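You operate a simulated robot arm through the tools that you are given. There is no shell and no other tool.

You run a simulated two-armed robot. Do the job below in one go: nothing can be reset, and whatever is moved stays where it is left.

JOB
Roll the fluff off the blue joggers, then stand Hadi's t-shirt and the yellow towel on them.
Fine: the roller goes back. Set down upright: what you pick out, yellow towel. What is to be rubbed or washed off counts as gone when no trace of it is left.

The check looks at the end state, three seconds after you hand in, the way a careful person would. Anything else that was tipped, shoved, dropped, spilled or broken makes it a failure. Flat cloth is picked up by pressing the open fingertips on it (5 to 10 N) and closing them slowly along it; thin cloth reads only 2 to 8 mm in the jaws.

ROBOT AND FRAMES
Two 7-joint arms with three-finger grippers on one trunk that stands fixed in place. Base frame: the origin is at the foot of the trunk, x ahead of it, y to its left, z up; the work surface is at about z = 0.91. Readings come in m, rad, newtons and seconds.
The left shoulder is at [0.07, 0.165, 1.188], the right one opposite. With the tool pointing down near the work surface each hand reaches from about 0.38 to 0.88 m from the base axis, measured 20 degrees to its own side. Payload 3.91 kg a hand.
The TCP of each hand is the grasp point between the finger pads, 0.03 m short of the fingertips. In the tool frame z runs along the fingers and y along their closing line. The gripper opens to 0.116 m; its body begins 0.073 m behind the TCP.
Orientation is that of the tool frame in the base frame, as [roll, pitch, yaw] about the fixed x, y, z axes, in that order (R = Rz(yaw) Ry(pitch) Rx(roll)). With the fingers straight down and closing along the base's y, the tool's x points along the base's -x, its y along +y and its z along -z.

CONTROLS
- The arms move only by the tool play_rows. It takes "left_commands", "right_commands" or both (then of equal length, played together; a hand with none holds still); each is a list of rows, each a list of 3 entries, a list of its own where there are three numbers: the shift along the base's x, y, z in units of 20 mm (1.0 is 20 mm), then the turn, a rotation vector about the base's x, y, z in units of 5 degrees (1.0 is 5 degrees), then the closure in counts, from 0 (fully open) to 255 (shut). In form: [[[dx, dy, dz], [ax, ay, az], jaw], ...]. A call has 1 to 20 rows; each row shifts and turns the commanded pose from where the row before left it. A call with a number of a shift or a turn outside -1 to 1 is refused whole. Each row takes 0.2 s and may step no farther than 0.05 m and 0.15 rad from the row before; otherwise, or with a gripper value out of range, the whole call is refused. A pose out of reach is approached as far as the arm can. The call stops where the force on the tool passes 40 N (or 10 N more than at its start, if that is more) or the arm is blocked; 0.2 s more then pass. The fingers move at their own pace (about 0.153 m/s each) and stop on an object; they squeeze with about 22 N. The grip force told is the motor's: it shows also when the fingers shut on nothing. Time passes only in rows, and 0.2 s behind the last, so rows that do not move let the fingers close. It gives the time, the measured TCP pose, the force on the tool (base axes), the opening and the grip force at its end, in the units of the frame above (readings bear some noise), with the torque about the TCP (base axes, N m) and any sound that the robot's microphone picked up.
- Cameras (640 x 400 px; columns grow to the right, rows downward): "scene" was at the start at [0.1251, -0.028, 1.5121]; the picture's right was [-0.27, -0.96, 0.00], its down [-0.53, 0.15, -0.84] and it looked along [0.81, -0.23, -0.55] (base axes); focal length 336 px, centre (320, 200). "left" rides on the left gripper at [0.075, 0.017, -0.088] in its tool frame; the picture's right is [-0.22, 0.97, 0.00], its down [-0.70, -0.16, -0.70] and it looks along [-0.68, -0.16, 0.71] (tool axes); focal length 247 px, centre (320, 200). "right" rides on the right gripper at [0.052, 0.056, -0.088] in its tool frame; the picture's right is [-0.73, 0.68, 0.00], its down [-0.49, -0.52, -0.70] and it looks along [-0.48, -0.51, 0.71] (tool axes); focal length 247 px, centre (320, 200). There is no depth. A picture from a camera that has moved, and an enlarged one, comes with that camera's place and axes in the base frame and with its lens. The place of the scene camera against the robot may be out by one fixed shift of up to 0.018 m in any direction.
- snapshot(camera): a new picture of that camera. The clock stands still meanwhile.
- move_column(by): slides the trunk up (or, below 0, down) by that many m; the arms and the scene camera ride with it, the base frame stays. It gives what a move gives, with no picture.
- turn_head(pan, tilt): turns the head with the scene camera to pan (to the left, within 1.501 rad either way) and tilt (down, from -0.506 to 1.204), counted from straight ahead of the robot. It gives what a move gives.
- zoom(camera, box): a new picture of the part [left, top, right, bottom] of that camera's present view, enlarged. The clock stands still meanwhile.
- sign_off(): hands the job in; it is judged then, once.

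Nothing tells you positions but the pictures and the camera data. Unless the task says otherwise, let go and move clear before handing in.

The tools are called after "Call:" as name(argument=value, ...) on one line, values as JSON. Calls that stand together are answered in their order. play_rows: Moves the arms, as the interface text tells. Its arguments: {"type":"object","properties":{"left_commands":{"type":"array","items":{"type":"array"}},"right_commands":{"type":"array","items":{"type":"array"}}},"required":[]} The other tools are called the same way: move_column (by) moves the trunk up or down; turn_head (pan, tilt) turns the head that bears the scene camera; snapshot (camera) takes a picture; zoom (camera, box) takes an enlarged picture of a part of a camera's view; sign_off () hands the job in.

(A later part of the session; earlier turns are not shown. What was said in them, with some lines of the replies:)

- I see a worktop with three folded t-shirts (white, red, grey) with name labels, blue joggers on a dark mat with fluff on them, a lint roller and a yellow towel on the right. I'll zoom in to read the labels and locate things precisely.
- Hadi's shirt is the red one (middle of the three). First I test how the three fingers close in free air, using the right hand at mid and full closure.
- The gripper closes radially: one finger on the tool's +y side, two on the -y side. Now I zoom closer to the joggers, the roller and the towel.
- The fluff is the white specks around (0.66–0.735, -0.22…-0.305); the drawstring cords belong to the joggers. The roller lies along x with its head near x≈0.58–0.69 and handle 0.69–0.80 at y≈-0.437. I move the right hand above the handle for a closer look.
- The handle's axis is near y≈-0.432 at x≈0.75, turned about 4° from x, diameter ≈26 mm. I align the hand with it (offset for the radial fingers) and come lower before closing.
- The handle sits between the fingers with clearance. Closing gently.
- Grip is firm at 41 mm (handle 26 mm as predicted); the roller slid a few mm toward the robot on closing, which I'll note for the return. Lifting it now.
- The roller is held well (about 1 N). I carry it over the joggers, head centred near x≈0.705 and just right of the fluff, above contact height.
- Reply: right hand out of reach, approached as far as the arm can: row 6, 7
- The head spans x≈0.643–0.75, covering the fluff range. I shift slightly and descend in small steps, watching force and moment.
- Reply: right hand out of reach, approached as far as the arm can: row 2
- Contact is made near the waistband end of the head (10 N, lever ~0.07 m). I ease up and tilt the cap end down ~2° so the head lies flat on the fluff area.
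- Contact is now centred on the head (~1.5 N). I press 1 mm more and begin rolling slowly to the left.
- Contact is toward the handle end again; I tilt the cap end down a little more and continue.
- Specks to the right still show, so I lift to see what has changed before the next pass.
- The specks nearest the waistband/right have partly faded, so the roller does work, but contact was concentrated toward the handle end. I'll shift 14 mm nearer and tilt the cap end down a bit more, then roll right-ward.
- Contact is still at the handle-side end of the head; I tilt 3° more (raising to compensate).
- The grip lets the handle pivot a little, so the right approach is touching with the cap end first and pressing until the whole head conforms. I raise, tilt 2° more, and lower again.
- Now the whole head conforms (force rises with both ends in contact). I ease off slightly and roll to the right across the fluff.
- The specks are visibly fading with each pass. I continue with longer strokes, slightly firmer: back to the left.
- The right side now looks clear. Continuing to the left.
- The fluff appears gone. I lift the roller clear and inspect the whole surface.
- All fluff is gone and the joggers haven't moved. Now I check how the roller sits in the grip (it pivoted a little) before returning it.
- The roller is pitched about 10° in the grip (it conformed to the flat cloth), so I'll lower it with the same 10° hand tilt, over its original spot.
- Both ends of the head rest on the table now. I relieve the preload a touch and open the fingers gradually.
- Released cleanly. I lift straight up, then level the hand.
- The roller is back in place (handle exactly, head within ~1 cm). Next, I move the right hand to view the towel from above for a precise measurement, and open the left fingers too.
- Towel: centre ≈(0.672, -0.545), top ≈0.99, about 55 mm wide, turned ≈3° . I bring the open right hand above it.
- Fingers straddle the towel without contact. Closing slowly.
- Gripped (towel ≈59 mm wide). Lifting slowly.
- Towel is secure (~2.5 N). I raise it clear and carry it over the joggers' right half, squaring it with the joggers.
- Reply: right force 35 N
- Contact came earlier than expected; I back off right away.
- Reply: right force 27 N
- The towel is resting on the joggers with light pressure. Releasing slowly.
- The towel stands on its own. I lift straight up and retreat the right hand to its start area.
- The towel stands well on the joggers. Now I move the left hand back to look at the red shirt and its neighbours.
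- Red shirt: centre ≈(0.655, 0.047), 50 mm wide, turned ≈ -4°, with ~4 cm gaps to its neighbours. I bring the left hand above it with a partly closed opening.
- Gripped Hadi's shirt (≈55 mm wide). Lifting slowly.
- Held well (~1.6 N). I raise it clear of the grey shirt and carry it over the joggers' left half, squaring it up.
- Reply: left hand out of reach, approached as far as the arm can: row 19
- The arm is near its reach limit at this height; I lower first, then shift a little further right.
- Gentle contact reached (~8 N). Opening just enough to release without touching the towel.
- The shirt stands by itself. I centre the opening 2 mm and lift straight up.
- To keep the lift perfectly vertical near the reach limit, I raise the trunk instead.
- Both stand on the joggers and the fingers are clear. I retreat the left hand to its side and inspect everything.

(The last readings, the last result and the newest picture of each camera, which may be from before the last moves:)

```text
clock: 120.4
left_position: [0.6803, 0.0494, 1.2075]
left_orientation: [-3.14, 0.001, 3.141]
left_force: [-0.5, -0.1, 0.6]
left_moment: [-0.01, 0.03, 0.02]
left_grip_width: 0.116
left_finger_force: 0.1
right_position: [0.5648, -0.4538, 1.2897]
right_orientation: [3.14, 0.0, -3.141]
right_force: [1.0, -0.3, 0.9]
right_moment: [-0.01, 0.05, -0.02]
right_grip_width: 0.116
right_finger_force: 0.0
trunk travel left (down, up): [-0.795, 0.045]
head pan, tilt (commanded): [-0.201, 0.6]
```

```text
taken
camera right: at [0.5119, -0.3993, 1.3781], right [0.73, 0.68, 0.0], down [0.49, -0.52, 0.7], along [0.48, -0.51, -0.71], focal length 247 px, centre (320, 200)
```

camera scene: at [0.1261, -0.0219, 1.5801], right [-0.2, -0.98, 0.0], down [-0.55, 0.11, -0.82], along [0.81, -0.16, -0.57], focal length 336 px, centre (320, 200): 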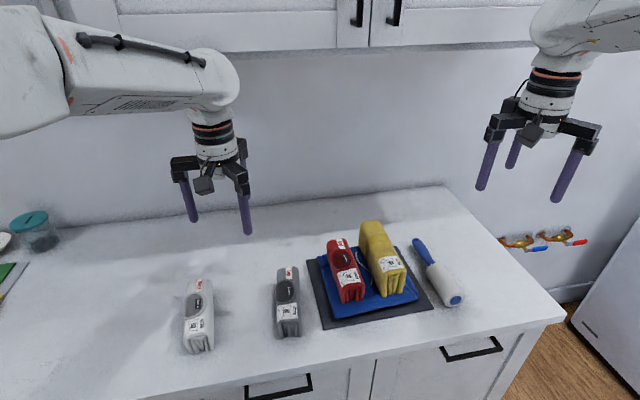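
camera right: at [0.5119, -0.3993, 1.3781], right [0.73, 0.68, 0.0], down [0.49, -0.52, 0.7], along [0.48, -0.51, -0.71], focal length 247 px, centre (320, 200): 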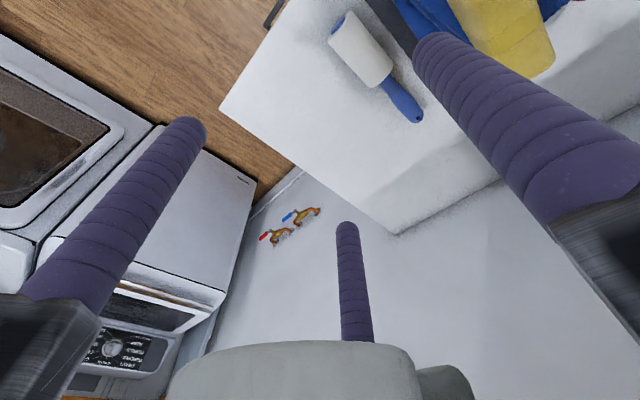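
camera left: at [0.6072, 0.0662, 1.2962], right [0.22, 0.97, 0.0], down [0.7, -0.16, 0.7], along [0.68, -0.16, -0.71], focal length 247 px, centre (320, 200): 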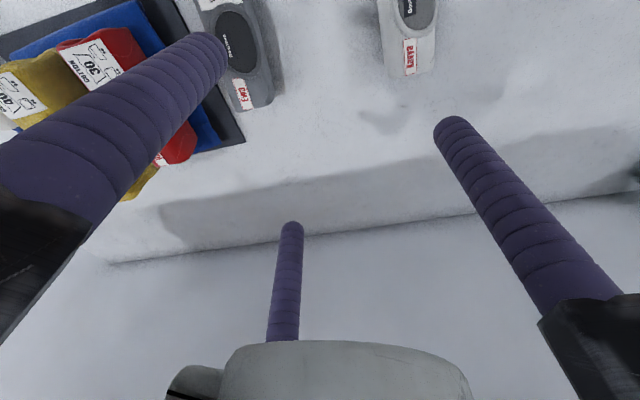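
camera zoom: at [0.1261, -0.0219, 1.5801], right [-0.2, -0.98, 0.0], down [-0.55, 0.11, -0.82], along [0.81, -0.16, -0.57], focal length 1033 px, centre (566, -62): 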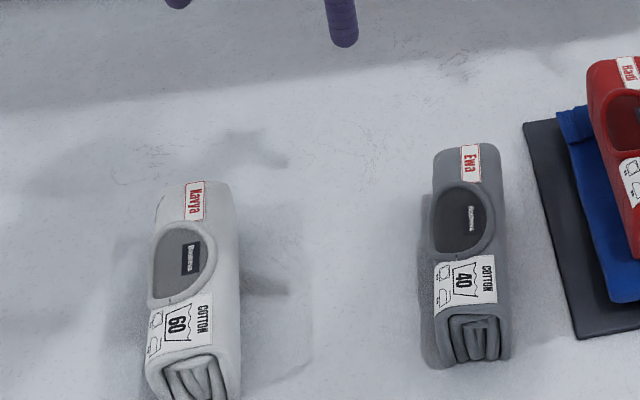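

Call:
zoom(camera="scene", box=[350, 235, 400, 300])

Call:
turn_head(pan=-0.276, tilt=0.7)

Call:
zoom(camera="scene", box=[270, 130, 470, 290])

```text
6.15 times, centred on (375, 268) of scene
camera zoom: at [0.1261, -0.0219, 1.5801], right [-0.2, -0.98, 0.0], down [-0.55, 0.11, -0.82], along [0.81, -0.16, -0.57], focal length 2065 px, centre (-18, -215)
```

zoom: 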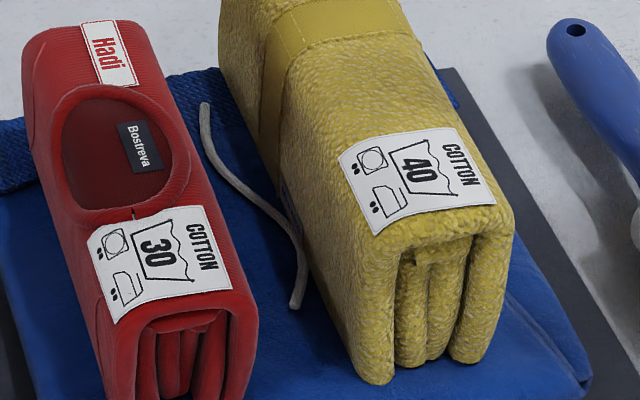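

```text
clock: 121.1
left_position: [0.6811, 0.0493, 1.2089]
left_orientation: [-3.14, 0.001, -3.141]
left_force: [0.0, 0.0, 0.2]
left_moment: [0.01, -0.01, 0.04]
left_grip_width: 0.116
left_finger_force: 0.0
right_position: [0.5638, -0.4546, 1.29]
right_orientation: [3.141, 0.001, -3.141]
right_force: [-0.8, -1.0, 0.2]
right_moment: [-0.01, 0.01, -0.01]
right_grip_width: 0.1162
right_finger_force: 0.1
trunk travel left (down, up): [-0.795, 0.045]
head pan, tilt (commanded): [-0.276, 0.7]
```

```text
2.50 times, centred on (370, 210) of scene
camera zoom: at [0.1212, -0.0272, 1.5715], right [-0.27, -0.96, 0.0], down [-0.62, 0.18, -0.76], along [0.74, -0.21, -0.64], focal length 839 px, centre (195, 175)
```

zoom: 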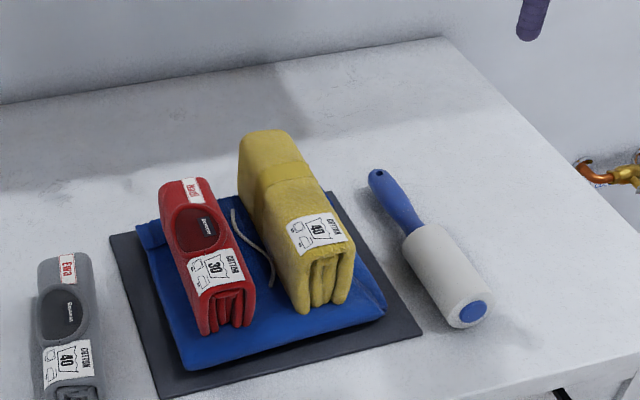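

The visible cloth is clear of fluff, with no specks left after the last pass. Hadi's red shirt and the yellow towel stand upright on the joggers. The roller lies back in its place with its head about 1 cm off, the other shirts are untouched, and both hands are empty and clear. Handing in.

Call:
sign_off()

```text
The job is handed in.
```

I rolled the fluff off the blue joggers, then stood Hadi's red t-shirt and the yellow towel upright on them, side by side. The job is handed in.

- **Fluff:** After the last pass I lifted the roller and zoomed in on the cloth. No specks were left.
- **Roller:** It lies back in its place, with the handle where it was. The head ended about 1 cm to the left, so it lies turned by about 3°.
- **Towel:** While lowering it I pressed harder than intended, up to about 32 N, then backed off and set it down lightly. The joggers did not shift in the pictures.
- **Everything else:** The white and grey shirts stand where they were. Both hands are empty and clear of the worktop. I raised the trunk by 7 cm near the end and left it there.
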